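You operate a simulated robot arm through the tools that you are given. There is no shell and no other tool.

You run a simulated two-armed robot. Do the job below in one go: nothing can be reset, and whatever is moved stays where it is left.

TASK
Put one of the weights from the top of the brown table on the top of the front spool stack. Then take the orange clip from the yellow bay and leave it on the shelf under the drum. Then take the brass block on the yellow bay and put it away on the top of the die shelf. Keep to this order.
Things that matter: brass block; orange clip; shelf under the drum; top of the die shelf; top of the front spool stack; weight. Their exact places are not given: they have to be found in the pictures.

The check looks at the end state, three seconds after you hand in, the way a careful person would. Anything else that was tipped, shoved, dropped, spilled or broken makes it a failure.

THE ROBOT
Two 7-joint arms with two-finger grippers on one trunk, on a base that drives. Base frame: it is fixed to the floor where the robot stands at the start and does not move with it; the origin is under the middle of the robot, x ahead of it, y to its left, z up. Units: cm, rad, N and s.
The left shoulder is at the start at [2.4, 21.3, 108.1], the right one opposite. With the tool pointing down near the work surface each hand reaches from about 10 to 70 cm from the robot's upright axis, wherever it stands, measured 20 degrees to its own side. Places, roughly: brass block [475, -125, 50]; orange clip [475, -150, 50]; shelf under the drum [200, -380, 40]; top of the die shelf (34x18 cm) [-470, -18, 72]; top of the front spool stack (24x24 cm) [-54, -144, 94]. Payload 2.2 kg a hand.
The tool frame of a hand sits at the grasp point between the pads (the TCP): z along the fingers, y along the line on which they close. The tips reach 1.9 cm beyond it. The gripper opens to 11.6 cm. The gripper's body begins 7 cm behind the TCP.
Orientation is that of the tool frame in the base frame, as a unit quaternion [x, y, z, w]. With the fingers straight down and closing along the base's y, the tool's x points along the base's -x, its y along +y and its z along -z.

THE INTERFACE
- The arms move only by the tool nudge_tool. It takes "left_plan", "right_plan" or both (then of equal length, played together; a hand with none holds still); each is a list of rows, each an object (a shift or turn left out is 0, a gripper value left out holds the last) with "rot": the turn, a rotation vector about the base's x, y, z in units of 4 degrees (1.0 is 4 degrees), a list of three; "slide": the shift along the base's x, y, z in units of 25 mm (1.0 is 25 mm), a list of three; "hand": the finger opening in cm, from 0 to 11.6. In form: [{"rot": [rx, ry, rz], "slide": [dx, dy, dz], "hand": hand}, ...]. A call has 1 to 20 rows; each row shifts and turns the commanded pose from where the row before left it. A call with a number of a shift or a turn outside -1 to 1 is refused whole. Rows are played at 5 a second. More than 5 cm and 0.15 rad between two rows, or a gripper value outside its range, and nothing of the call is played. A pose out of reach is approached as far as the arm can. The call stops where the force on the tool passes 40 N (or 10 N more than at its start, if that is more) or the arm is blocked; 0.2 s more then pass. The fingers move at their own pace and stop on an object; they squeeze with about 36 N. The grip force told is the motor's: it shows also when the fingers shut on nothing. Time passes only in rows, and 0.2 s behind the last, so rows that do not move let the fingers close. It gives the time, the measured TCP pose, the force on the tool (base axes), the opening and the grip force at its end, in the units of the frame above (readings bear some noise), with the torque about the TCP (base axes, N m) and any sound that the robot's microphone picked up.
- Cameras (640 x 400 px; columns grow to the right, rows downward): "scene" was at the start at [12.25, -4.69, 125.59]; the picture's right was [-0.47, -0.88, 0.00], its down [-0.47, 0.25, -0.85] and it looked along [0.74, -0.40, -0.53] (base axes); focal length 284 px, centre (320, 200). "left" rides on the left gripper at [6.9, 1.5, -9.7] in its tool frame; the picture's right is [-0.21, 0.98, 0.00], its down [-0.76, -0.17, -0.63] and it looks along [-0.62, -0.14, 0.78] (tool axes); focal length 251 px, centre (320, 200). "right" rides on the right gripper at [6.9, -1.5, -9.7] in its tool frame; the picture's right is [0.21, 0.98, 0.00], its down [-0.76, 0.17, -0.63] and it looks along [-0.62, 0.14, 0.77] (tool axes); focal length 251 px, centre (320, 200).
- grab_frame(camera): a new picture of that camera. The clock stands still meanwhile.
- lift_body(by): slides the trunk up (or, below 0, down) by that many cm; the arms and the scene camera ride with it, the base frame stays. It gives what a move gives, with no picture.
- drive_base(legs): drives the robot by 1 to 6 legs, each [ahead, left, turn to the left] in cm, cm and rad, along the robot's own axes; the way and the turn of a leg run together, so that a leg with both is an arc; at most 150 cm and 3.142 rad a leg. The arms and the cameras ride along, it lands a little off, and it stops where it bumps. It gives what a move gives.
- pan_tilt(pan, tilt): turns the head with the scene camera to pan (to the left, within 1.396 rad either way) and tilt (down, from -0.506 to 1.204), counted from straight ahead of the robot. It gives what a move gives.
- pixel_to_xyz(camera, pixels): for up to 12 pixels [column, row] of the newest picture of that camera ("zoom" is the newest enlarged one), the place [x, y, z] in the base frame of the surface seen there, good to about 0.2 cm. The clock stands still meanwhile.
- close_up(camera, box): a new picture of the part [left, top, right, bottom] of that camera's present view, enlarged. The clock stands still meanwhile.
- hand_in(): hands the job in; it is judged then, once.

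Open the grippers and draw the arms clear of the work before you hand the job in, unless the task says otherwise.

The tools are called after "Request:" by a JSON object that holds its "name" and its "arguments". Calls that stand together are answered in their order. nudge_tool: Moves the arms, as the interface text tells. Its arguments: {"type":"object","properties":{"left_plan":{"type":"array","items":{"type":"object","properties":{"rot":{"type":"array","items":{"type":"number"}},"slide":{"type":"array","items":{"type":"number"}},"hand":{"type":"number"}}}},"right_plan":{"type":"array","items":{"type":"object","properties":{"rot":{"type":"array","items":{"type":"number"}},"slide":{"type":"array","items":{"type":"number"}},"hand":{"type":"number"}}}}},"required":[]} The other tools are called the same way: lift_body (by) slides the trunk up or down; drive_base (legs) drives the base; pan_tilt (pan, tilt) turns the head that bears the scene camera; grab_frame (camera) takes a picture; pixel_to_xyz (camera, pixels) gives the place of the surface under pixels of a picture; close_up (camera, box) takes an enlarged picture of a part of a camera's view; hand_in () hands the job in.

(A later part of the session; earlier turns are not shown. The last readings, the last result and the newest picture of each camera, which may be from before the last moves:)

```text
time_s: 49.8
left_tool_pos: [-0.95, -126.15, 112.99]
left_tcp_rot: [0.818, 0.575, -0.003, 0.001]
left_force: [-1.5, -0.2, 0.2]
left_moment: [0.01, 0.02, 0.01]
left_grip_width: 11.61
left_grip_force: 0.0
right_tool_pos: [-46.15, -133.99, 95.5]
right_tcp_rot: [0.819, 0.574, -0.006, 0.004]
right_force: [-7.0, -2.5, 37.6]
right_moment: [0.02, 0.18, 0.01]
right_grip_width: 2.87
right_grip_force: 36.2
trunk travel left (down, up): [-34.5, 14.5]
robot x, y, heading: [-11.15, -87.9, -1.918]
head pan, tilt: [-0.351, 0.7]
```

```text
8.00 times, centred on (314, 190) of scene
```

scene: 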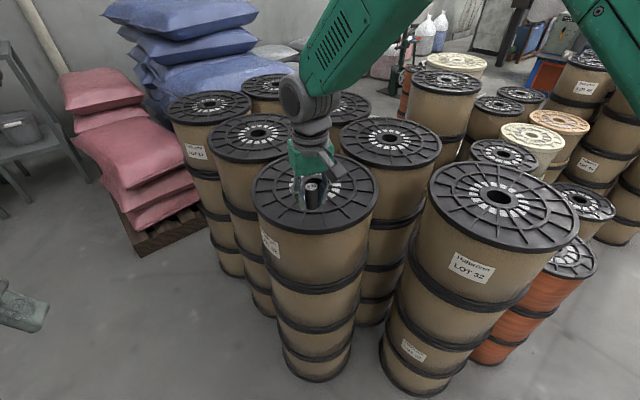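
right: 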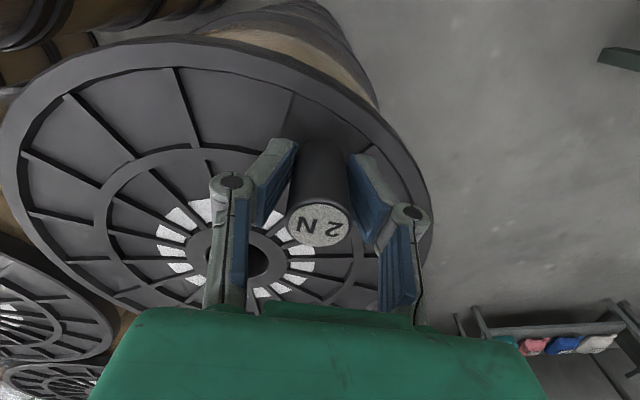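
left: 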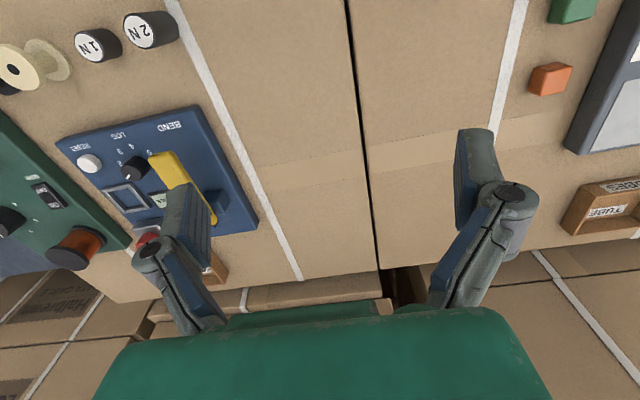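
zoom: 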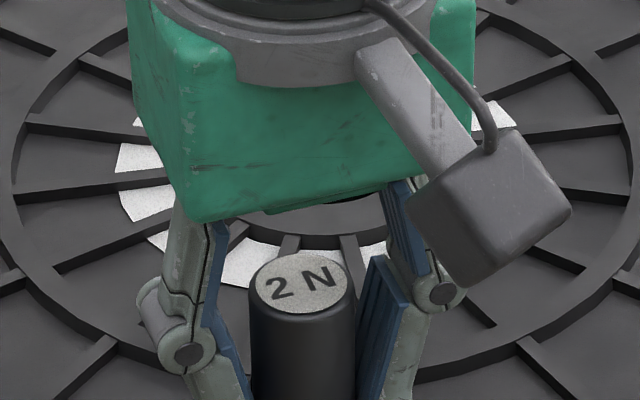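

Contact came at TCP z 95.5 (37 N), i.e. the weight's bottom at rib height 93.1. I relax the force slightly and look at the foot of the weight.

Request:
{"name": "nudge_tool", "arguments": {"right_plan": [{"slide": [0, 0, 0.14]}, {}]}}

Request:
{"name": "close_up", "arguments": {"camera": "scene", "box": [274, 185, 354, 235]}}

Request:
{"name": "close_up", "arguments": {"camera": "right", "box": [220, 60, 420, 185]}}

```text
time_s: 50.4
left_tool_pos: [-0.9, -126.24, 112.74]
left_tcp_rot: [0.819, 0.574, -0.003, 0.001]
left_force: [-0.2, 0.0, 0.0]
left_moment: [0.0, 0.01, 0.0]
left_grip_width: 11.59
left_grip_force: 0.1
right_tool_pos: [-45.85, -133.93, 95.4]
right_tcp_rot: [0.818, 0.575, -0.003, 0.002]
right_force: [-7.8, -5.7, 23.2]
right_moment: [-0.35, 0.24, -0.05]
right_grip_width: 2.81
right_grip_force: 36.2
trunk travel left (down, up): [-34.5, 14.5]
robot x, y, heading: [-11.49, -88.49, -1.912]
head pan, tilt: [-0.351, 0.7]
```

```text
8.00 times, centred on (314, 210) of scene
```

zoom: 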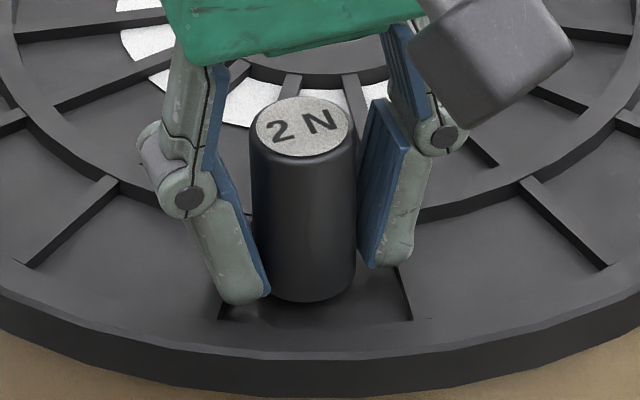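

```text
3.20 times, centred on (320, 122) of right
```

zoom: 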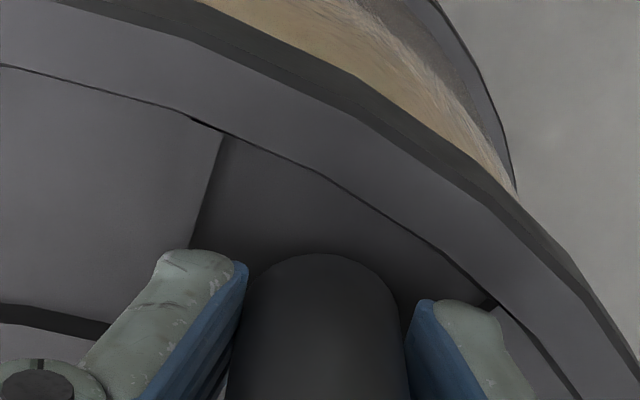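

The weight sits inside the panel outline with contact at rib height (flat contact surface likely). I relieve the remaining push a little more.

Request:
{"name": "nudge_tool", "arguments": {"right_plan": [{"slide": [0, 0, 0.04]}, {}, {}]}}

Request:
{"name": "close_up", "arguments": {"camera": "scene", "box": [274, 185, 354, 235]}}

```text
time_s: 51.2
left_tool_pos: [-0.97, -126.36, 112.79]
left_tcp_rot: [0.819, 0.574, -0.002, 0.001]
left_force: [-0.4, 0.0, 0.2]
left_moment: [-0.04, -0.04, -0.01]
left_grip_width: 11.59
left_grip_force: 0.0
right_tool_pos: [-45.78, -133.84, 95.42]
right_tcp_rot: [0.818, 0.575, -0.002, 0.0]
right_force: [-2.3, -3.6, 10.0]
right_moment: [-0.21, 0.11, -0.04]
right_grip_width: 2.82
right_grip_force: 35.8
trunk travel left (down, up): [-34.5, 14.5]
robot x, y, heading: [-11.45, -88.29, -1.916]
head pan, tilt: [-0.351, 0.7]
```

```text
8.00 times, centred on (314, 210) of scene
```

zoom: 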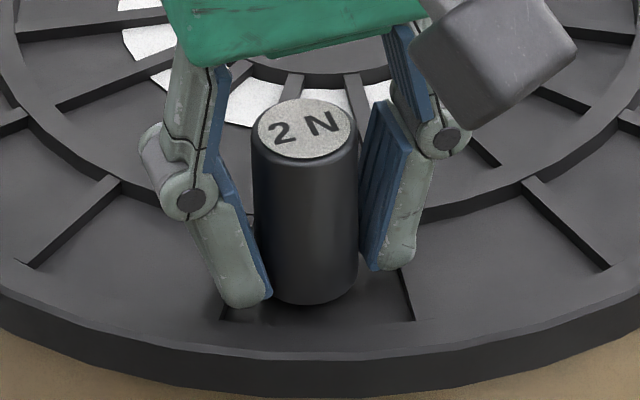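

A residual sideways force suggests checking whether it rests on the outer lip. I raise 3 mm, shift slightly inward to (-46.2,-134.1) and lower again finely.

Request:
{"name": "nudge_tool", "arguments": {"right_plan": [{"slide": [0, 0, 0.16]}, {"slide": [-0.12, -0.08, 0]}, {}]}}

Request:
{"name": "nudge_tool", "arguments": {"right_plan": [{"slide": [0, 0, -0.06]}, {"slide": [0, 0, -0.06]}, {"slide": [0, 0, -0.04]}, {}]}}

Request:
{"name": "close_up", "arguments": {"camera": "scene", "box": [274, 185, 354, 235]}}

```text
time_s: 52.0
left_tool_pos: [-0.98, -126.23, 112.87]
left_tcp_rot: [0.819, 0.574, -0.003, 0.001]
left_force: [0.2, -0.7, 0.3]
left_moment: [0.03, 0.03, -0.05]
left_grip_width: 11.6
left_grip_force: 0.0
right_tool_pos: [-46.17, -134.17, 95.85]
right_tcp_rot: [0.818, 0.575, -0.002, 0.0]
right_force: [-0.1, 0.3, -1.6]
right_moment: [-0.01, 0.01, -0.01]
right_grip_width: 2.82
right_grip_force: 35.9
trunk travel left (down, up): [-34.5, 14.5]
robot x, y, heading: [-11.66, -88.02, -1.917]
head pan, tilt: [-0.351, 0.7]
```

```text
time_s: 53.0
left_tool_pos: [-0.96, -126.35, 112.8]
left_tcp_rot: [0.819, 0.574, -0.002, 0.001]
left_force: [-0.1, 0.0, -0.1]
left_moment: [-0.03, -0.02, 0.01]
left_grip_width: 11.6
left_grip_force: 0.1
right_tool_pos: [-46.37, -134.2, 95.45]
right_tcp_rot: [0.819, 0.574, -0.002, 0.0]
right_force: [1.0, -0.1, -2.5]
right_moment: [0.02, -0.05, -0.03]
right_grip_width: 2.84
right_grip_force: 35.5
trunk travel left (down, up): [-34.5, 14.5]
robot x, y, heading: [-11.39, -88.24, -1.919]
head pan, tilt: [-0.351, 0.7]
```

```text
8.00 times, centred on (314, 210) of scene
```

zoom: 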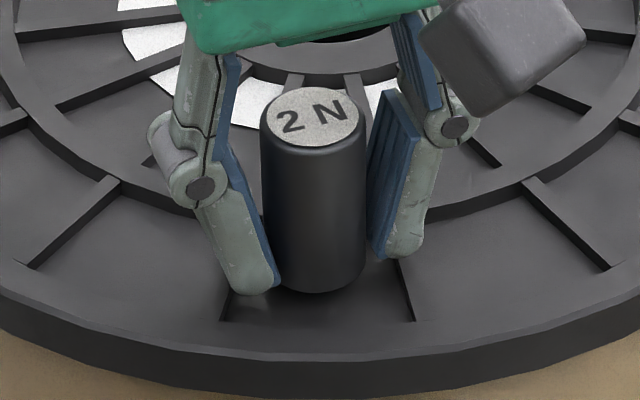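

Now no contact at 95.45, and the foot at (315,290) is centred between the ribs. I continue downward in fine steps.

Request:
{"name": "nudge_tool", "arguments": {"right_plan": [{"slide": [0, 0, -0.04]}, {"slide": [0, 0, -0.04]}, {}]}}

Request:
{"name": "nudge_tool", "arguments": {"right_plan": [{"slide": [0, 0, -0.04]}, {"slide": [0, 0, -0.03]}, {}]}}

Request:
{"name": "close_up", "arguments": {"camera": "scene", "box": [274, 185, 354, 235]}}

```text
time_s: 53.8
left_tool_pos: [-0.83, -126.1, 112.78]
left_tcp_rot: [0.819, 0.574, -0.004, 0.0]
left_force: [1.0, -0.1, 0.9]
left_moment: [-0.03, 0.03, 0.01]
left_grip_width: 11.6
left_grip_force: 0.0
right_tool_pos: [-46.29, -134.14, 95.53]
right_tcp_rot: [0.819, 0.574, -0.004, 0.002]
right_force: [-2.1, 1.8, 19.8]
right_moment: [0.05, 0.08, -0.02]
right_grip_width: 2.83
right_grip_force: 35.7
trunk travel left (down, up): [-34.5, 14.5]
robot x, y, heading: [-11.65, -88.37, -1.92]
head pan, tilt: [-0.351, 0.7]
```

```text
time_s: 54.6
left_tool_pos: [-0.86, -126.21, 112.88]
left_tcp_rot: [0.819, 0.574, -0.004, 0.001]
left_force: [-0.1, 1.5, 0.6]
left_moment: [0.02, -0.02, -0.01]
left_grip_width: 11.62
left_grip_force: 0.0
right_tool_pos: [-46.31, -134.25, 95.46]
right_tcp_rot: [0.819, 0.574, -0.006, 0.003]
right_force: [-7.6, -2.7, 37.0]
right_moment: [-0.01, 0.11, -0.06]
right_grip_width: 2.8
right_grip_force: 35.8
trunk travel left (down, up): [-34.5, 14.5]
robot x, y, heading: [-11.61, -88.1, -1.914]
head pan, tilt: [-0.351, 0.7]
```

```text
8.00 times, centred on (314, 210) of scene
```

zoom: 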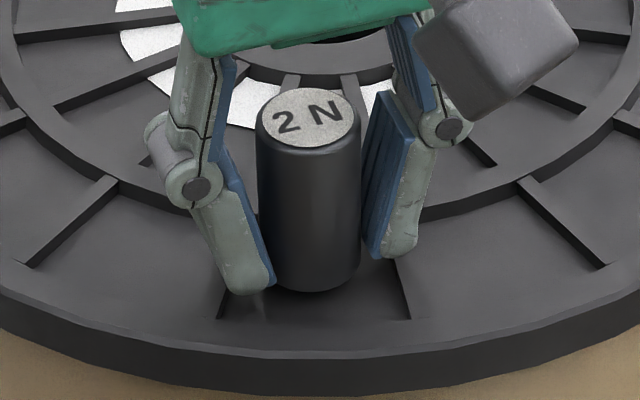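

Contact again at the same height (≈95.48), so the top acts as a flat surface at z≈93.1. I relieve the push and then open the fingers gently.

Request:
{"name": "nudge_tool", "arguments": {"right_plan": [{"slide": [0, 0, 0.08]}, {"slide": [0, 0, 0.03]}, {}]}}

```text
time_s: 55.4
left_tool_pos: [-0.86, -126.2, 112.87]
left_tcp_rot: [0.819, 0.574, -0.003, 0.0]
left_force: [0.9, -0.6, 0.3]
left_moment: [0.0, -0.03, 0.03]
left_grip_width: 11.6
left_grip_force: 0.1
right_tool_pos: [-46.33, -134.06, 95.45]
right_tcp_rot: [0.819, 0.574, -0.002, 0.001]
right_force: [-6.7, -3.0, 24.9]
right_moment: [-0.3, 0.22, -0.04]
right_grip_width: 2.83
right_grip_force: 36.3
trunk travel left (down, up): [-34.5, 14.5]
robot x, y, heading: [-11.21, -88.28, -1.919]
head pan, tilt: [-0.351, 0.7]
```

Request:
{"name": "nudge_tool", "arguments": {"right_plan": [{"slide": [0, 0, 0.04]}, {}, {}]}}

```text
time_s: 56.2
left_tool_pos: [-0.94, -126.28, 112.82]
left_tcp_rot: [0.818, 0.575, -0.003, 0.001]
left_force: [0.1, 0.0, -0.5]
left_moment: [-0.01, 0.01, -0.03]
left_grip_width: 11.62
left_grip_force: 0.1
right_tool_pos: [-46.27, -133.99, 95.41]
right_tcp_rot: [0.819, 0.574, -0.002, 0.0]
right_force: [-2.8, -2.0, 10.7]
right_moment: [-0.22, 0.11, -0.02]
right_grip_width: 2.83
right_grip_force: 35.7
trunk travel left (down, up): [-34.5, 14.5]
robot x, y, heading: [-11.58, -88.0, -1.919]
head pan, tilt: [-0.351, 0.7]
```

Still 10 N of push. I raise another 0.6 mm or so and check before opening.

Request:
{"name": "nudge_tool", "arguments": {"right_plan": [{"slide": [0, 0, 0.03]}, {}, {}]}}

```text
time_s: 57.0
left_tool_pos: [-0.93, -126.29, 112.68]
left_tcp_rot: [0.818, 0.575, -0.002, 0.001]
left_force: [-0.2, 0.0, 0.3]
left_moment: [0.0, -0.01, 0.02]
left_grip_width: 11.6
left_grip_force: 0.1
right_tool_pos: [-46.32, -134.12, 95.51]
right_tcp_rot: [0.819, 0.574, -0.001, 0.001]
right_force: [0.3, 0.5, -3.1]
right_moment: [0.03, 0.0, 0.0]
right_grip_width: 2.84
right_grip_force: 36.0
trunk travel left (down, up): [-34.5, 14.5]
robot x, y, heading: [-11.42, -88.2, -1.918]
head pan, tilt: [-0.351, 0.7]
```

The load is free (-3 N), the bottom a hair above the surface. I open the fingers in small steps and then rise straight up.

Request:
{"name": "nudge_tool", "arguments": {"right_plan": [{"hand": 3.0}, {"hand": 3.4}, {"hand": 4.2}, {"hand": 5}, {}, {"slide": [0, 0, 0.3]}, {"slide": [0, 0, 0.6]}, {"slide": [0, 0, 0.8]}, {"slide": [0, 0, 0.8]}, {"slide": [0, 0, 0.8]}, {"slide": [0, 0, 0.8]}, {"slide": [0, 0, 0.8]}]}}

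Request:
{"name": "grab_frame", "arguments": {"camera": "right"}}

Request:
{"name": "close_up", "arguments": {"camera": "scene", "box": [234, 135, 394, 235]}}

```text
time_s: 59.6
left_tool_pos: [-0.89, -126.33, 112.79]
left_tcp_rot: [0.819, 0.574, -0.002, 0.001]
left_force: [-0.8, 0.6, 0.2]
left_moment: [-0.02, 0.03, -0.02]
left_grip_width: 11.6
left_grip_force: 0.0
right_tool_pos: [-46.27, -134.18, 107.71]
right_tcp_rot: [0.819, 0.574, -0.002, 0.001]
right_force: [0.0, 1.0, -1.1]
right_moment: [0.01, -0.01, 0.01]
right_grip_width: 4.99
right_grip_force: 0.0
trunk travel left (down, up): [-34.5, 14.5]
robot x, y, heading: [-11.43, -88.27, -1.917]
head pan, tilt: [-0.351, 0.7]
```

```text
taken
```

right: 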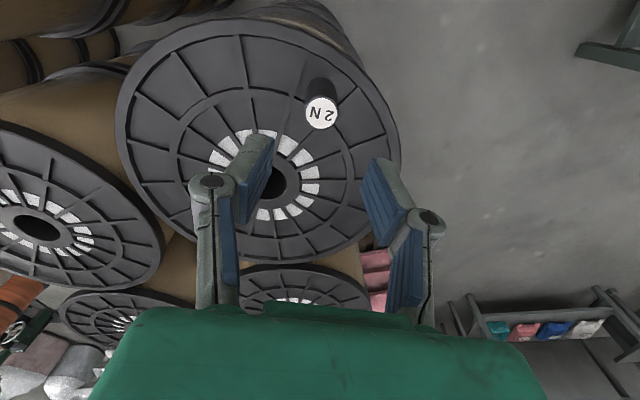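

```text
4.00 times, centred on (314, 185) of scene
```

zoom: 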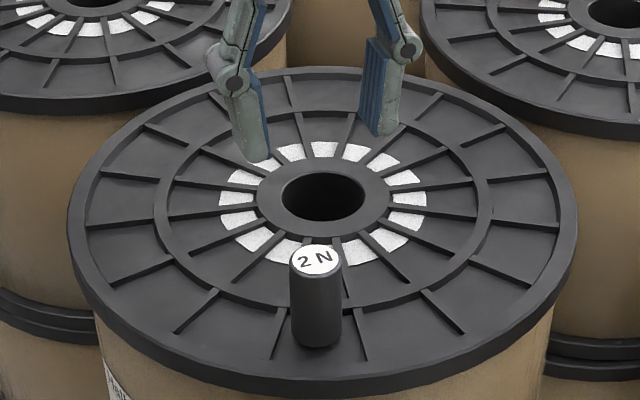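

The 2N stands upright on the stack. I retract the right hand the way it came, then look toward +x for the yellow bay.

Request:
{"name": "nudge_tool", "arguments": {"right_plan": [{"slide": [0, 0, 0.6]}, {"slide": [0, 0.4, 0.6]}, {"slide": [-0.06, 0.9, 0.6]}, {"slide": [-0.06, 0.9, 0.6]}, {"slide": [-0.06, 0.9, 0.5]}, {"slide": [-0.06, 0.9, 0]}, {"slide": [-0.06, 0.9, 0]}, {"slide": [-0.06, 0.9, 0]}, {"slide": [-0.06, 0.9, 0]}, {"slide": [-0.06, 0.9, 0]}, {"slide": [-0.06, 0.9, 0]}, {"slide": [-0.06, 0.9, 0]}, {"slide": [-0.06, 0.8, 0]}]}}

Request:
{"name": "pan_tilt", "arguments": {"pan": 1.39, "tilt": 0.4}}

Request:
{"name": "grab_frame", "arguments": {"camera": "scene"}}

Request:
{"name": "pan_tilt", "arguments": {"pan": 0.6, "tilt": 0.4}}

Request:
{"name": "grab_frame", "arguments": {"camera": "scene"}}

```text
time_s: 62.4
left_tool_pos: [-0.99, -126.23, 112.8]
left_tcp_rot: [0.819, 0.574, -0.003, 0.002]
left_force: [-0.8, 0.1, -0.7]
left_moment: [0.02, -0.01, -0.01]
left_grip_width: 11.62
left_grip_force: 0.2
right_tool_pos: [-47.97, -108.27, 115.25]
right_tcp_rot: [0.818, 0.575, -0.001, 0.002]
right_force: [-0.7, 0.0, 0.1]
right_moment: [-0.03, -0.01, 0.01]
right_grip_width: 4.99
right_grip_force: 0.1
trunk travel left (down, up): [-34.5, 14.5]
robot x, y, heading: [-11.43, -88.21, -1.918]
head pan, tilt: [-0.351, 0.7]
```

```text
time_s: 64.1
left_tool_pos: [-1.09, -126.33, 112.77]
left_tcp_rot: [0.818, 0.575, -0.003, 0.0]
left_force: [-0.2, 0.7, 0.6]
left_moment: [-0.02, -0.02, 0.03]
left_grip_width: 11.59
left_grip_force: 0.2
right_tool_pos: [-47.92, -108.48, 115.27]
right_tcp_rot: [0.819, 0.574, -0.002, 0.002]
right_force: [-0.9, -0.1, -0.3]
right_moment: [0.02, 0.0, -0.03]
right_grip_width: 5.02
right_grip_force: 0.2
trunk travel left (down, up): [-34.5, 14.5]
robot x, y, heading: [-11.43, -88.1, -1.914]
head pan, tilt: [1.389, 0.4]
```

```text
taken
```

scene: 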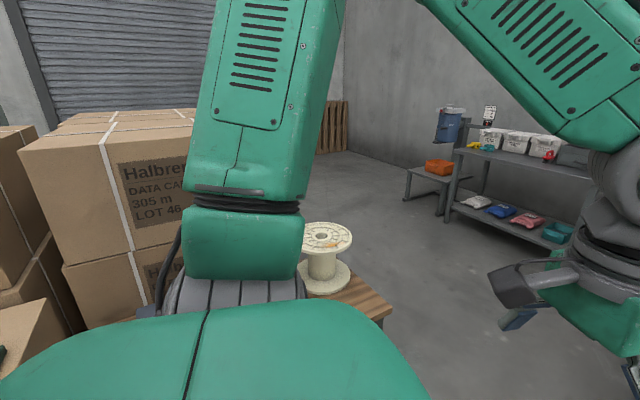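

```text
time_s: 65.3
left_tool_pos: [-1.2, -126.36, 112.7]
left_tcp_rot: [0.819, 0.574, -0.002, 0.002]
left_force: [0.2, 0.1, 0.2]
left_moment: [0.0, 0.0, 0.04]
left_grip_width: 11.59
left_grip_force: 0.1
right_tool_pos: [-47.94, -108.33, 115.36]
right_tcp_rot: [0.819, 0.574, -0.002, 0.002]
right_force: [0.7, 0.5, -0.2]
right_moment: [0.01, -0.02, 0.01]
right_grip_width: 4.98
right_grip_force: 0.0
trunk travel left (down, up): [-34.5, 14.5]
robot x, y, heading: [-11.71, -87.93, -1.923]
head pan, tilt: [0.6, 0.4]
```

```text
taken
```

scene: 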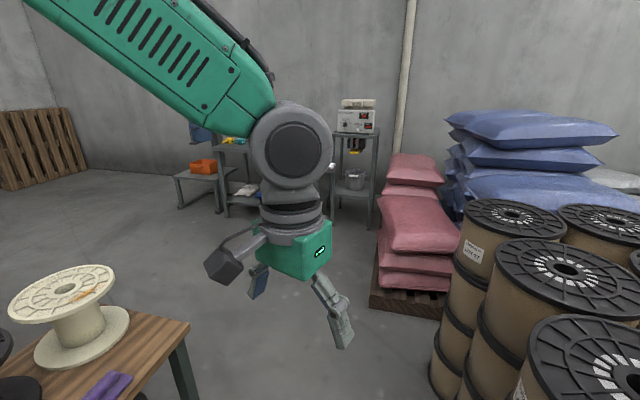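

I measure the positions of the obstacles ahead: pallet, table corner, shelf stands.

Request:
{"name": "pixel_to_xyz", "arguments": {"camera": "scene", "pixels": [[372, 305], [450, 310], [188, 325], [375, 225], [345, 218], [213, 190], [203, 167], [352, 178], [355, 150], [355, 120], [180, 205], [60, 185]]}}

Request:
{"name": "close_up", "arguments": {"camera": "scene", "box": [160, 80, 400, 230]}}

```text
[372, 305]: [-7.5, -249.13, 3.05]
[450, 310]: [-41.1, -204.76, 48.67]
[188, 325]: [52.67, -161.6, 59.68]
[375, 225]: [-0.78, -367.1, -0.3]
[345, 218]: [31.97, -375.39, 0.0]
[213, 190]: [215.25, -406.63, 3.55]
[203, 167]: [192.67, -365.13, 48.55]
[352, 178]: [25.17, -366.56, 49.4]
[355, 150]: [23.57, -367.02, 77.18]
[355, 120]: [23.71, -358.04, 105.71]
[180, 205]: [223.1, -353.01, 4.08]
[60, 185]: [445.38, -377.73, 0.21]
```

```text
2.67 times, centred on (280, 155) of scene
```

zoom: 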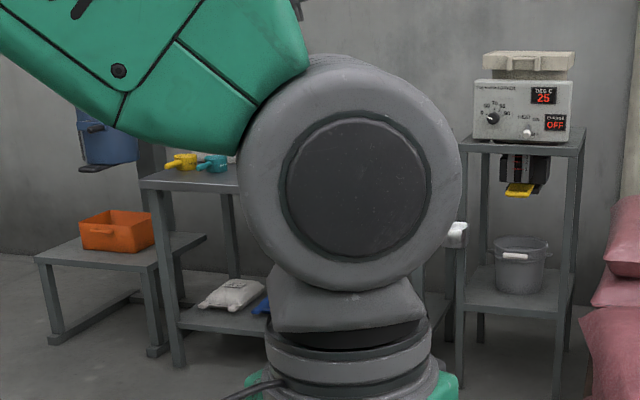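

The low table with the orange bin under the wall-mounted blue drum (~(193,-365), z~40) is the drop shelf. I drive down the aisle and turn toward +x to see the yellow bay.

Request:
{"name": "drive_base", "arguments": {"legs": [[0, 0, 0.347], [112, 22, 0], [0, 0, 1.4]]}}

Request:
{"name": "pan_tilt", "arguments": {"pan": 0.1, "tilt": 0.35}}

Request:
{"name": "grab_frame", "arguments": {"camera": "scene"}}

```text
time_s: 75.5
left_tool_pos: [48.35, -181.62, 112.83]
left_tcp_rot: [0.082, 0.997, 0.0, 0.003]
left_force: [-0.2, 0.8, 0.5]
left_moment: [-0.02, -0.03, 0.01]
left_grip_width: 11.61
left_grip_force: 0.1
right_tool_pos: [39.3, -230.87, 115.27]
right_tcp_rot: [0.081, 0.997, 0.0, 0.002]
right_force: [0.2, -0.2, 0.0]
right_moment: [-0.03, 0.01, -0.02]
right_grip_width: 5.02
right_grip_force: 0.0
trunk travel left (down, up): [-34.5, 14.5]
robot x, y, heading: [13.08, -198.87, -0.165]
head pan, tilt: [0.6, 0.4]
```

```text
time_s: 76.5
left_tool_pos: [48.09, -181.56, 112.89]
left_tcp_rot: [0.082, 0.997, 0.0, 0.003]
left_force: [1.2, 0.6, 0.2]
left_moment: [0.02, -0.04, 0.02]
left_grip_width: 11.61
left_grip_force: 0.1
right_tool_pos: [39.05, -230.8, 115.34]
right_tcp_rot: [0.081, 0.997, 0.001, 0.002]
right_force: [-0.1, 0.0, -0.1]
right_moment: [-0.03, 0.03, 0.0]
right_grip_width: 4.99
right_grip_force: 0.0
trunk travel left (down, up): [-34.5, 14.5]
robot x, y, heading: [12.51, -198.88, -0.161]
head pan, tilt: [0.099, 0.351]
```

```text
taken
```

scene: 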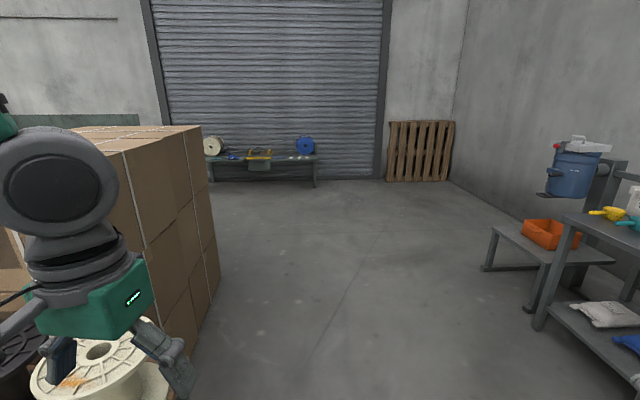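

A low bench stands by the shutter with something yellow at (260,155); I zoom on it and on the drum shelf at (550,230).

Request:
{"name": "close_up", "arguments": {"camera": "scene", "box": [190, 120, 350, 220]}}

Request:
{"name": "pixel_to_xyz", "arguments": {"camera": "zoom", "pixels": [[280, 140], [280, 180], [180, 160], [430, 160], [60, 150], [500, 150], [350, 150], [500, 250]]}}

Request:
{"name": "close_up", "arguments": {"camera": "scene", "box": [460, 120, 640, 320]}}

```text
4.00 times, centred on (270, 170) of scene
```

zoom: 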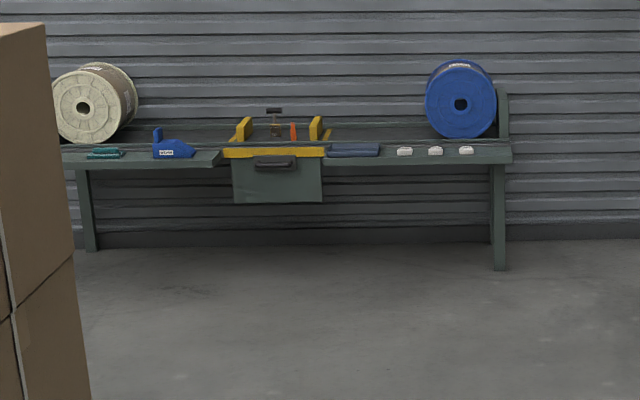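

```text
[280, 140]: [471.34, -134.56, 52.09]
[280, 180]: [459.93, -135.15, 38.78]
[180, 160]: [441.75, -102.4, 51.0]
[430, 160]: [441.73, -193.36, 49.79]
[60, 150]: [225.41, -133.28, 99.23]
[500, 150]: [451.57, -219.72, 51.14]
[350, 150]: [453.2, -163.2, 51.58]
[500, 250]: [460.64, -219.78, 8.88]
```

```text
2.00 times, centred on (550, 220) of scene
```

zoom: 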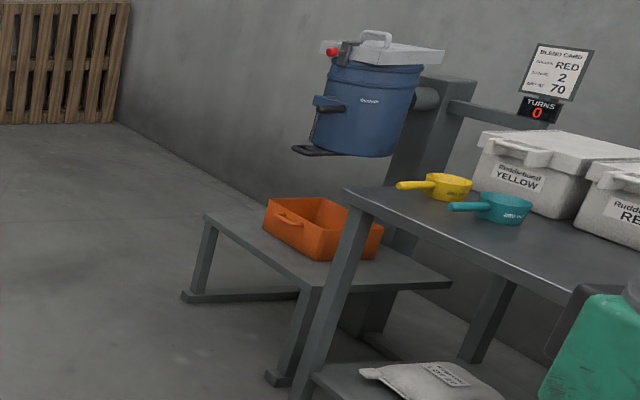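

The yellow bay on the low bench holds an orange thing (clip) and a brass block with a handle. I drive along y≈-200 past the boxes, then approach the bench.

Request:
{"name": "drive_base", "arguments": {"legs": [[0, 0, 0.161], [150, 0, 0], [145, 0, 0], [65, 55, 0]]}}

Request:
{"name": "pan_tilt", "arguments": {"pan": 0.0, "tilt": 0.6}}

Request:
{"name": "grab_frame", "arguments": {"camera": "scene"}}

```text
time_s: 95.6
left_tool_pos: [402.54, -104.04, 112.89]
left_tcp_rot: [-0.024, 1.0, 0.0, 0.004]
left_force: [0.2, 1.0, 0.1]
left_moment: [-0.01, 0.01, 0.0]
left_grip_width: 11.6
left_grip_force: 0.1
right_tool_pos: [404.03, -154.09, 115.32]
right_tcp_rot: [-0.025, 1.0, 0.0, 0.003]
right_force: [0.8, -0.2, -0.3]
right_moment: [-0.01, -0.01, -0.02]
right_grip_width: 4.96
right_grip_force: 0.0
trunk travel left (down, up): [-34.5, 14.5]
robot x, y, heading: [371.89, -128.26, 0.046]
head pan, tilt: [0.099, 0.351]
```

```text
time_s: 96.3
left_tool_pos: [402.41, -103.89, 112.86]
left_tcp_rot: [-0.024, 1.0, -0.001, 0.003]
left_force: [0.5, -0.3, 0.4]
left_moment: [0.03, 0.04, 0.02]
left_grip_width: 11.58
left_grip_force: 0.0
right_tool_pos: [404.04, -153.86, 115.41]
right_tcp_rot: [-0.025, 1.0, -0.001, 0.004]
right_force: [0.1, 0.6, -0.1]
right_moment: [0.0, -0.02, 0.0]
right_grip_width: 5.02
right_grip_force: 0.0
trunk travel left (down, up): [-34.5, 14.5]
robot x, y, heading: [371.36, -128.02, 0.049]
head pan, tilt: [0.0, 0.6]
```

```text
taken
```

scene: 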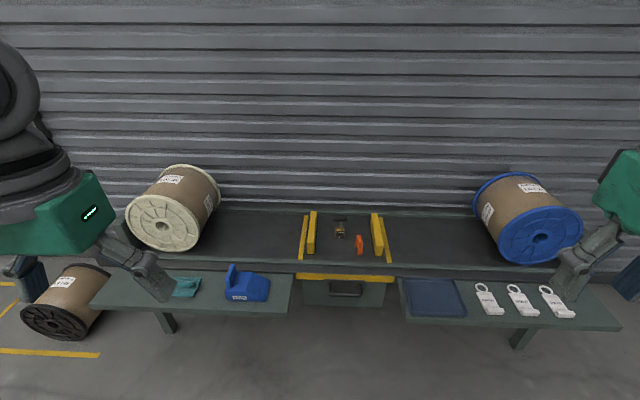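

The bay is straight ahead at (345,240). I zoom on it and measure it.

Request:
{"name": "close_up", "arguments": {"camera": "scene", "box": [285, 200, 405, 275]}}

Request:
{"name": "pixel_to_xyz", "arguments": {"camera": "zoom", "pixels": [[290, 110], [290, 180], [398, 225], [398, 270], [300, 250], [150, 150], [480, 120], [540, 200], [300, 390], [80, 250], [300, 340], [290, 150]]}}

```text
5.33 times, centred on (345, 238) of scene
```

zoom: 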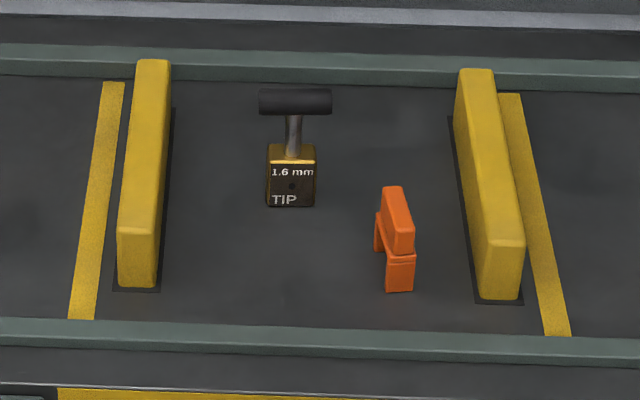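

```text
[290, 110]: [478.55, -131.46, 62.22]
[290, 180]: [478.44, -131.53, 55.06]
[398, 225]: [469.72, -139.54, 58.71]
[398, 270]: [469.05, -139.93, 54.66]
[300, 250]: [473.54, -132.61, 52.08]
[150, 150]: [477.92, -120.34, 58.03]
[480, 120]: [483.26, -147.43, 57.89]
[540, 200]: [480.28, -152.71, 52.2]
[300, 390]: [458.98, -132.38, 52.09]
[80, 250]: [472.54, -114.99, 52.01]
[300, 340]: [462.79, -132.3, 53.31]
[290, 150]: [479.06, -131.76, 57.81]
```

The block (T-handle, base ~(478.5,-131.5)) and the clip (~(469.5,-139.7)) are inside the bay, floor z 52. I check my base's footprint from the hand cameras before moving closer.

Request:
{"name": "grab_frame", "arguments": {"camera": "right"}}

Request:
{"name": "grab_frame", "arguments": {"camera": "left"}}

Request:
{"name": "pan_tilt", "arguments": {"pan": 0.0, "tilt": 1.2}}

Request:
{"name": "grab_frame", "arguments": {"camera": "scene"}}

```text
taken
```

right: 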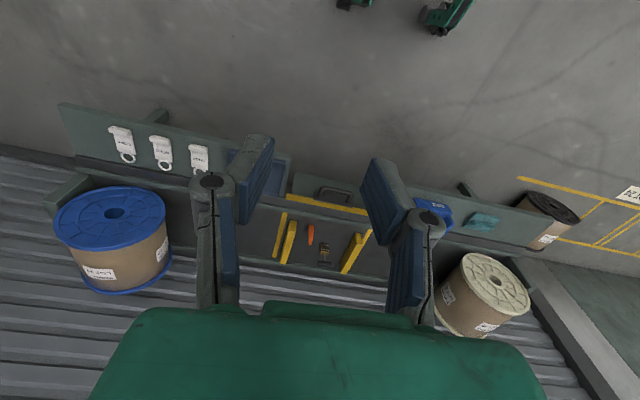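

```text
taken
```

left: 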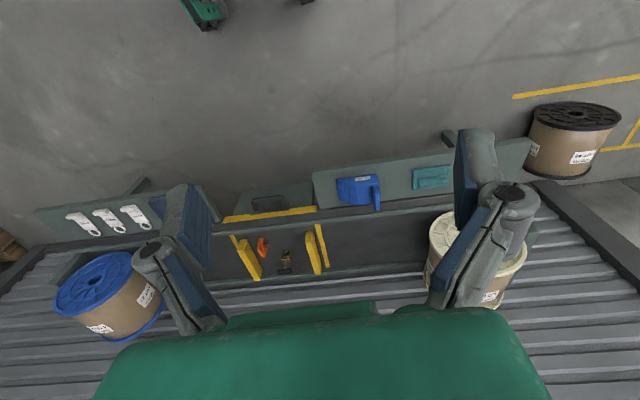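

```text
time_s: 97.3
left_tool_pos: [402.5, -103.94, 112.76]
left_tcp_rot: [-0.024, 1.0, 0.001, 0.004]
left_force: [0.8, 0.4, -0.4]
left_moment: [0.0, 0.03, 0.0]
left_grip_width: 11.59
left_grip_force: 0.0
right_tool_pos: [404.04, -153.98, 115.37]
right_tcp_rot: [-0.025, 1.0, 0.0, 0.003]
right_force: [0.2, 0.0, 0.0]
right_moment: [-0.01, 0.03, -0.01]
right_grip_width: 5.0
right_grip_force: 0.0
trunk travel left (down, up): [-34.5, 14.5]
robot x, y, heading: [371.58, -128.02, 0.047]
head pan, tilt: [0.0, 1.201]
```

```text
taken
```

scene: 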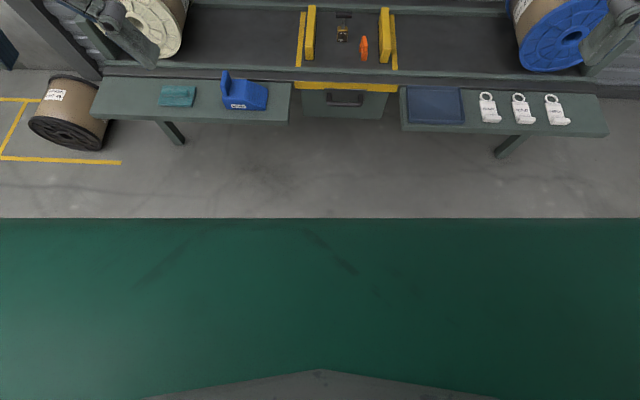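

I measure the front edges of the trays and the feet of my base.

Request:
{"name": "pixel_to_xyz", "arguments": {"camera": "scene", "pixels": [[200, 121], [450, 130], [345, 118], [345, 90], [293, 121], [402, 122], [345, 72], [178, 142], [500, 155]]}}

Request:
{"name": "pixel_to_xyz", "arguments": {"camera": "right", "pixels": [[440, 30], [432, 20], [350, 5], [466, 3]]}}

Request:
{"name": "pixel_to_xyz", "arguments": {"camera": "left", "pixels": [[205, 27], [215, 15], [305, 2]]}}

```text
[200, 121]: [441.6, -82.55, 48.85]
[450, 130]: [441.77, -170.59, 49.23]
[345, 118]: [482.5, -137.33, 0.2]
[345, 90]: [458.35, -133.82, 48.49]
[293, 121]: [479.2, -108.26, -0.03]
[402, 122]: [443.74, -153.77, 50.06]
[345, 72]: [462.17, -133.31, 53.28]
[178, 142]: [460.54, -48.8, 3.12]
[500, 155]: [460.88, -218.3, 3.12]
```

```text
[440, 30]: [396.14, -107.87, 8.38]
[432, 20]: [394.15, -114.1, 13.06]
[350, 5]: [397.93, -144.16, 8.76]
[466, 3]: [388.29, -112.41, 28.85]
```

```text
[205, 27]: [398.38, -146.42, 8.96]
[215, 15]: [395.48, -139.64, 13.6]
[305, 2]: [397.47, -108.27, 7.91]
```

My feet reach 27 cm ahead at z<13; the trays' front edge is at x≈441.7, z 49 with legs at x 460. I drive up to about (413,-122).

Request:
{"name": "drive_base", "arguments": {"legs": [[0, 0, -0.047], [41.5, 6, 0]]}}

Request:
{"name": "pan_tilt", "arguments": {"pan": -0.2, "tilt": 0.8}}

Request:
{"name": "grab_frame", "arguments": {"camera": "scene"}}

Request:
{"name": "close_up", "arguments": {"camera": "scene", "box": [260, 120, 420, 220]}}

```text
time_s: 100.4
left_tool_pos: [446.46, -99.17, 113.0]
left_tcp_rot: [-0.002, 1.0, 0.0, 0.004]
left_force: [-0.4, 0.5, -0.4]
left_moment: [0.03, -0.01, -0.01]
left_grip_width: 11.58
left_grip_force: 0.1
right_tool_pos: [445.79, -149.25, 115.39]
right_tcp_rot: [-0.002, 1.0, 0.001, 0.004]
right_force: [-0.2, -0.5, -0.4]
right_moment: [0.0, 0.02, 0.0]
right_grip_width: 5.03
right_grip_force: 0.0
trunk travel left (down, up): [-34.5, 14.5]
robot x, y, heading: [414.52, -122.3, 0.01]
head pan, tilt: [0.0, 1.201]
```

```text
time_s: 101.3
left_tool_pos: [446.29, -99.21, 112.99]
left_tcp_rot: [-0.001, 1.0, 0.0, 0.005]
left_force: [0.2, -0.5, 0.8]
left_moment: [0.0, 0.03, -0.02]
left_grip_width: 11.58
left_grip_force: 0.0
right_tool_pos: [445.56, -149.28, 115.41]
right_tcp_rot: [-0.002, 1.0, 0.0, 0.004]
right_force: [-0.7, 0.1, -0.4]
right_moment: [0.0, 0.01, 0.0]
right_grip_width: 5.01
right_grip_force: 0.0
trunk travel left (down, up): [-34.5, 14.5]
robot x, y, heading: [414.3, -122.18, 0.0]
head pan, tilt: [-0.201, 0.799]
```

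```text
taken
```

scene: 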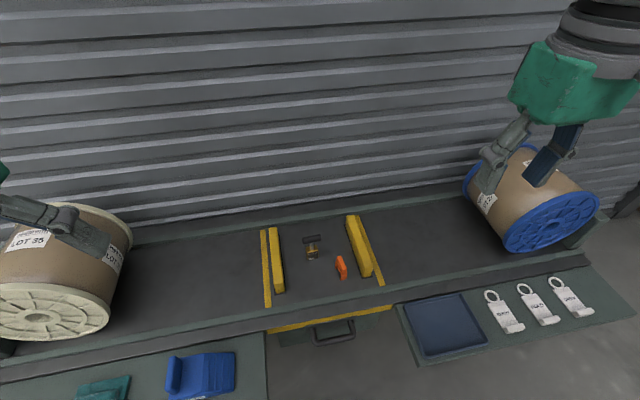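

```text
4.00 times, centred on (340, 170) of scene
```

zoom: 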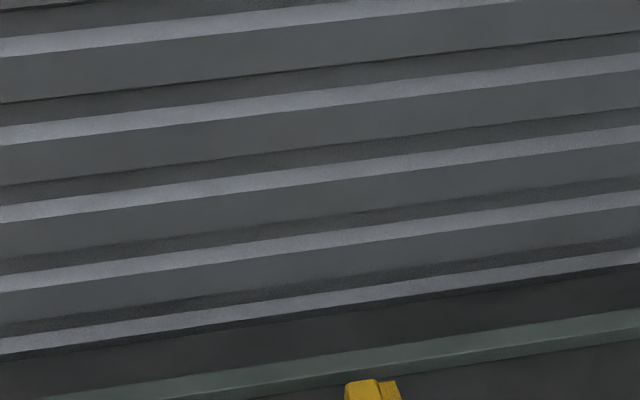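

I lower the trunk soon; first I measure the reels to ensure the hands clear them, and take a closer look at the clip.

Request:
{"name": "pixel_to_xyz", "arguments": {"camera": "scene", "pixels": [[80, 208], [128, 250], [70, 325], [130, 215], [20, 240], [470, 180], [520, 165], [510, 240], [340, 345], [330, 320]]}}

Request:
{"name": "close_up", "arguments": {"camera": "scene", "box": [270, 215, 390, 290]}}

Request:
{"name": "pixel_to_xyz", "arguments": {"camera": "zoom", "pixels": [[378, 220], [378, 250], [395, 320], [370, 300], [392, 270], [215, 120], [215, 155], [215, 220], [245, 230], [400, 340], [360, 230], [400, 240]]}}

```text
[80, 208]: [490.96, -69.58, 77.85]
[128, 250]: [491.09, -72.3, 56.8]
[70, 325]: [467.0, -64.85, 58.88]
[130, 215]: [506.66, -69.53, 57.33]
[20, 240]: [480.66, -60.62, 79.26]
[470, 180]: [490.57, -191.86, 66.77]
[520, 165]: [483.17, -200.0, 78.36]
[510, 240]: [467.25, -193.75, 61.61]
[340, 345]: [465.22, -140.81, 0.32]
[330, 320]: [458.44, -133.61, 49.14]
```

```text
5.33 times, centred on (330, 252) of scene
```

zoom: 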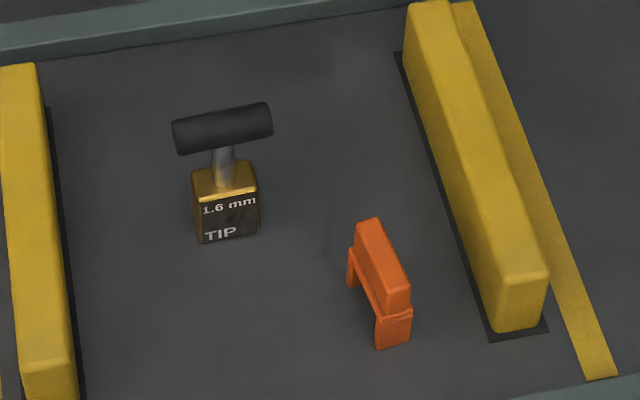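

```text
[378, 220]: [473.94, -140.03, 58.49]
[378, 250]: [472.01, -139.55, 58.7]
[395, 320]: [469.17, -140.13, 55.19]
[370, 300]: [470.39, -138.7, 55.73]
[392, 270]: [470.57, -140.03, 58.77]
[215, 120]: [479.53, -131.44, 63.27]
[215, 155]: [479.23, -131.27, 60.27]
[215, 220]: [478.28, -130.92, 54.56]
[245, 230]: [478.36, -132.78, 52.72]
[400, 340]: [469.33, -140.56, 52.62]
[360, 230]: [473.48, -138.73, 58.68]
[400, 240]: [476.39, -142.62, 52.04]
```

The clip is an inverted U, about 5 cm long along x, ~1.7 cm thick in y, top at z 58.7, centre (471.5,-139.7). I lower the trunk by 28 cm; reels are at y>-72 and y<-192, clear of the hands.

Request:
{"name": "lift_body", "arguments": {"by": -28}}

Request:
{"name": "nudge_tool", "arguments": {"right_plan": [{"slide": [1, 0.35, 0]}, {"slide": [1, 0.35, 0]}, {"slide": [1, 0.35, 0]}, {"slide": [1, 0.35, 0]}, {"slide": [1, 0.35, 0]}, {"slide": [1, 0.35, 0]}, {"slide": [1, 0.35, 0]}, {"slide": [1, 0.35, 0]}, {"slide": [1, 0.35, 0]}, {"slide": [1, 0.35, 0]}, {"slide": [0.3, 0.3, -0.5]}, {"slide": [0, 0, -0.8]}, {}]}}

Request:
{"name": "grab_frame", "arguments": {"camera": "right"}}

Request:
{"name": "grab_frame", "arguments": {"camera": "scene"}}

```text
time_s: 104.1
left_tool_pos: [446.35, -99.25, 84.93]
left_tcp_rot: [-0.002, 1.0, 0.0, 0.004]
left_force: [-0.5, -0.3, -0.5]
left_moment: [-0.02, -0.02, 0.01]
left_grip_width: 11.59
left_grip_force: 0.1
right_tool_pos: [445.71, -149.21, 87.43]
right_tcp_rot: [-0.001, 1.0, 0.0, 0.005]
right_force: [0.2, 0.2, -0.3]
right_moment: [-0.01, 0.0, 0.01]
right_grip_width: 4.97
right_grip_force: 0.1
trunk travel left (down, up): [-6.5, 42.5]
robot x, y, heading: [414.63, -121.98, 0.005]
head pan, tilt: [-0.201, 0.799]
```

```text
time_s: 106.9
left_tool_pos: [446.36, -98.93, 84.94]
left_tcp_rot: [-0.002, 1.0, -0.001, 0.005]
left_force: [-0.9, 0.2, 0.6]
left_moment: [0.02, 0.01, 0.02]
left_grip_width: 11.6
left_grip_force: 0.0
right_tool_pos: [471.25, -139.5, 84.32]
right_tcp_rot: [-0.003, 1.0, -0.001, 0.005]
right_force: [0.2, 0.5, 0.3]
right_moment: [0.04, 0.01, 0.02]
right_grip_width: 5.01
right_grip_force: 0.0
trunk travel left (down, up): [-6.5, 42.5]
robot x, y, heading: [414.43, -122.27, 0.007]
head pan, tilt: [-0.201, 0.799]
```

```text
taken
```

right: 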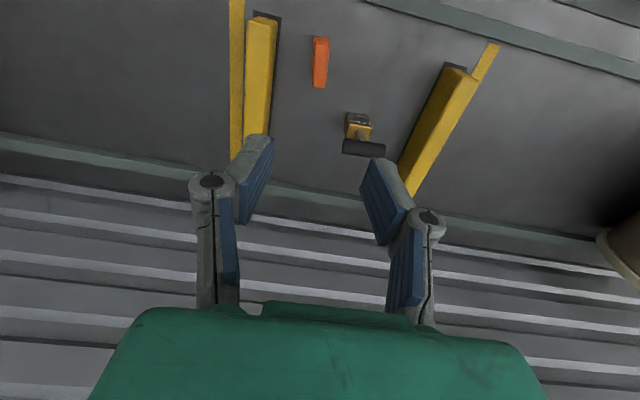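

```text
taken
```

scene: 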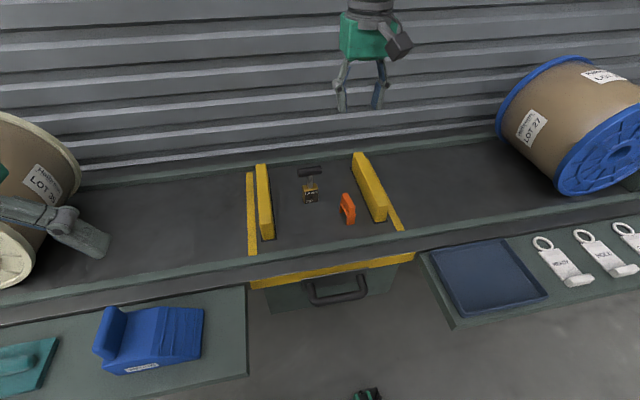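

From the right camera the clip is at (320,62). I measure its outline precisely.

Request:
{"name": "close_up", "arguments": {"camera": "right", "box": [280, 25, 400, 100]}}

Request:
{"name": "pixel_to_xyz", "arguments": {"camera": "zoom", "pixels": [[180, 80], [255, 75], [215, 80], [185, 190], [250, 190], [215, 190], [185, 260], [250, 260], [215, 230], [180, 310], [240, 310], [215, 330]]}}

```text
5.33 times, centred on (340, 62) of right
```

zoom: 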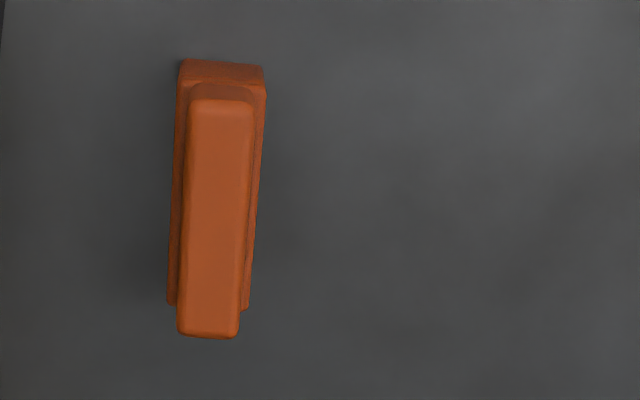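

```text
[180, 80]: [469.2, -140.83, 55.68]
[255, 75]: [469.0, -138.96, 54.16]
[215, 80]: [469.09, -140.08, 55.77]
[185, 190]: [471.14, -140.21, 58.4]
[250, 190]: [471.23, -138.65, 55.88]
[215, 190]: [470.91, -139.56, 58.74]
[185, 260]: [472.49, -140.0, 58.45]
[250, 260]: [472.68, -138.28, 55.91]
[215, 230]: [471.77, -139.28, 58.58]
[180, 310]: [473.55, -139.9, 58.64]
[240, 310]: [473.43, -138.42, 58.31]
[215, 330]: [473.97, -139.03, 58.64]
```

Clip centre (471.6,-139.45), yaw about 9°, upper bar z 56–58.7 (1.5 cm wide) over a wider body. I align the hand and descend to TCP z ≈58.2 with a 5 cm opening.

Request:
{"name": "nudge_tool", "arguments": {"right_plan": [{"rot": [0, 0, 1], "slide": [0.13, 0.02, -1]}, {"rot": [0, 0, 1], "slide": [0, 0, -1]}, {"rot": [0, 0, 0.2], "slide": [0, 0, -1]}, {"slide": [0, 0, -1]}, {"slide": [0, 0, -1]}, {"slide": [0, 0, -1]}, {"slide": [0, 0, -1]}, {"slide": [0, 0, -0.8]}, {}]}}

Request:
{"name": "grab_frame", "arguments": {"camera": "right"}}

```text
time_s: 108.9
left_tool_pos: [446.19, -98.9, 84.94]
left_tcp_rot: [-0.003, 1.0, 0.0, 0.004]
left_force: [0.4, -0.4, 0.6]
left_moment: [0.02, 0.0, -0.01]
left_grip_width: 11.62
left_grip_force: 0.2
right_tool_pos: [471.94, -139.69, 64.84]
right_tcp_rot: [-0.078, 0.997, -0.001, 0.004]
right_force: [0.2, -0.7, 0.9]
right_moment: [0.02, -0.03, -0.03]
right_grip_width: 4.98
right_grip_force: 0.0
trunk travel left (down, up): [-6.5, 42.5]
robot x, y, heading: [414.47, -122.16, 0.007]
head pan, tilt: [-0.201, 0.799]
```

```text
taken
```

right: 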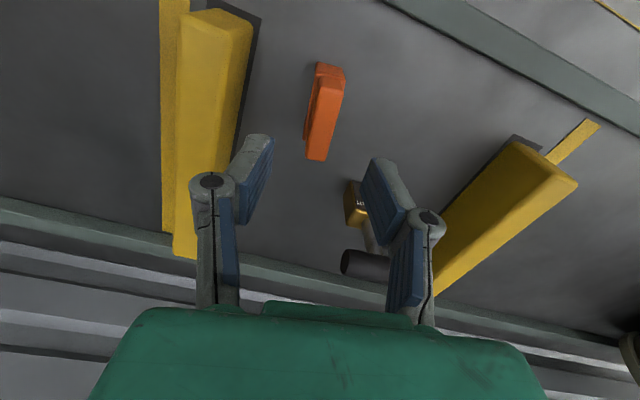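

The clip lies between the fingers on the approach line. I correct (-0.3,+0.2) and descend the remaining 6.6 cm.

Request:
{"name": "nudge_tool", "arguments": {"right_plan": [{"slide": [-0.1, 0.06, -0.8]}, {"slide": [0, 0, -0.8]}, {"slide": [0, 0, -0.7]}, {"slide": [0, 0, -0.34]}, {}]}}

Request:
{"name": "grab_frame", "arguments": {"camera": "right"}}

Request:
{"name": "close_up", "arguments": {"camera": "scene", "box": [260, 140, 420, 240]}}

```text
time_s: 110.1
left_tool_pos: [446.29, -99.05, 84.95]
left_tcp_rot: [-0.002, 1.0, -0.001, 0.005]
left_force: [-0.9, -0.4, 0.3]
left_moment: [-0.03, -0.03, 0.01]
left_grip_width: 11.61
left_grip_force: 0.0
right_tool_pos: [471.42, -139.56, 58.05]
right_tcp_rot: [-0.078, 0.997, 0.0, 0.003]
right_force: [0.4, 0.1, -0.9]
right_moment: [0.02, 0.0, -0.05]
right_grip_width: 4.98
right_grip_force: 0.1
trunk travel left (down, up): [-6.5, 42.5]
robot x, y, heading: [414.72, -122.3, 0.005]
head pan, tilt: [-0.201, 0.799]
```

```text
taken
```

right: 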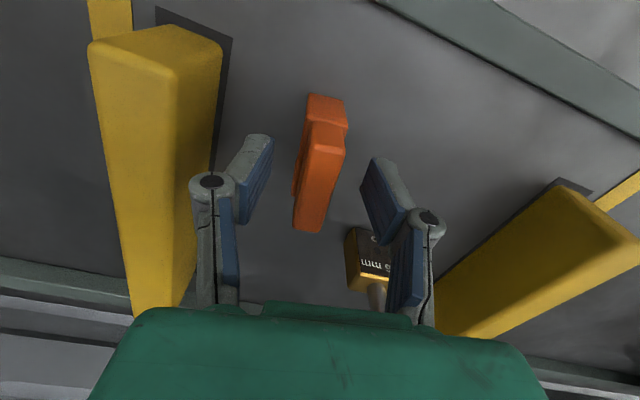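

```text
4.00 times, centred on (340, 190) of scene
```

zoom: 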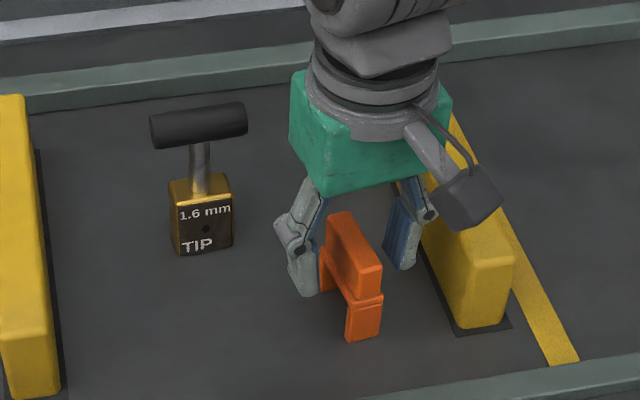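

The fingers straddle the upper bar of the clip. I close them and lift a little to test the hold.

Request:
{"name": "nudge_tool", "arguments": {"right_plan": [{"hand": 3}, {"hand": 2}, {"hand": 0}, {}, {}, {}]}}

Request:
{"name": "nudge_tool", "arguments": {"right_plan": [{"slide": [0, 0, 0.1]}, {"slide": [0, 0, 0.3]}, {"slide": [0, 0, 0.4]}, {}]}}

Request:
{"name": "grab_frame", "arguments": {"camera": "right"}}

Request:
{"name": "close_up", "arguments": {"camera": "scene", "box": [260, 140, 420, 240]}}

```text
time_s: 111.5
left_tool_pos: [446.28, -99.05, 84.93]
left_tcp_rot: [-0.002, 1.0, -0.001, 0.004]
left_force: [-0.2, -0.2, -0.4]
left_moment: [-0.01, -0.02, 0.01]
left_grip_width: 11.61
left_grip_force: 0.2
right_tool_pos: [471.46, -139.47, 58.07]
right_tcp_rot: [-0.078, 0.997, -0.001, 0.004]
right_force: [-0.1, -0.1, 0.0]
right_moment: [-0.01, -0.01, 0.01]
right_grip_width: 1.6
right_grip_force: 36.3
trunk travel left (down, up): [-6.5, 42.5]
robot x, y, heading: [414.68, -121.97, 0.002]
head pan, tilt: [-0.201, 0.799]
```

```text
time_s: 112.5
left_tool_pos: [446.34, -98.99, 84.86]
left_tcp_rot: [-0.002, 1.0, -0.001, 0.005]
left_force: [0.3, 0.4, 0.0]
left_moment: [-0.01, -0.02, 0.01]
left_grip_width: 11.62
left_grip_force: 0.1
right_tool_pos: [471.45, -139.21, 60.14]
right_tcp_rot: [-0.078, 0.997, -0.001, 0.004]
right_force: [0.7, -0.9, -0.7]
right_moment: [-0.01, 0.01, -0.01]
right_grip_width: 1.61
right_grip_force: 36.1
trunk travel left (down, up): [-6.5, 42.5]
robot x, y, heading: [414.65, -121.97, 0.004]
head pan, tilt: [-0.201, 0.799]
```

```text
taken
```

right: 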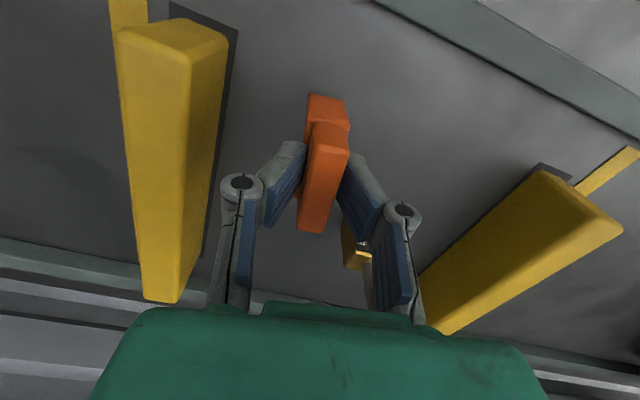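

```text
4.00 times, centred on (340, 190) of scene
```

zoom: 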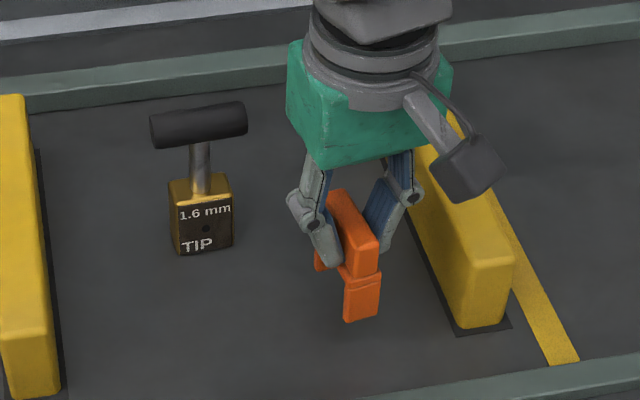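

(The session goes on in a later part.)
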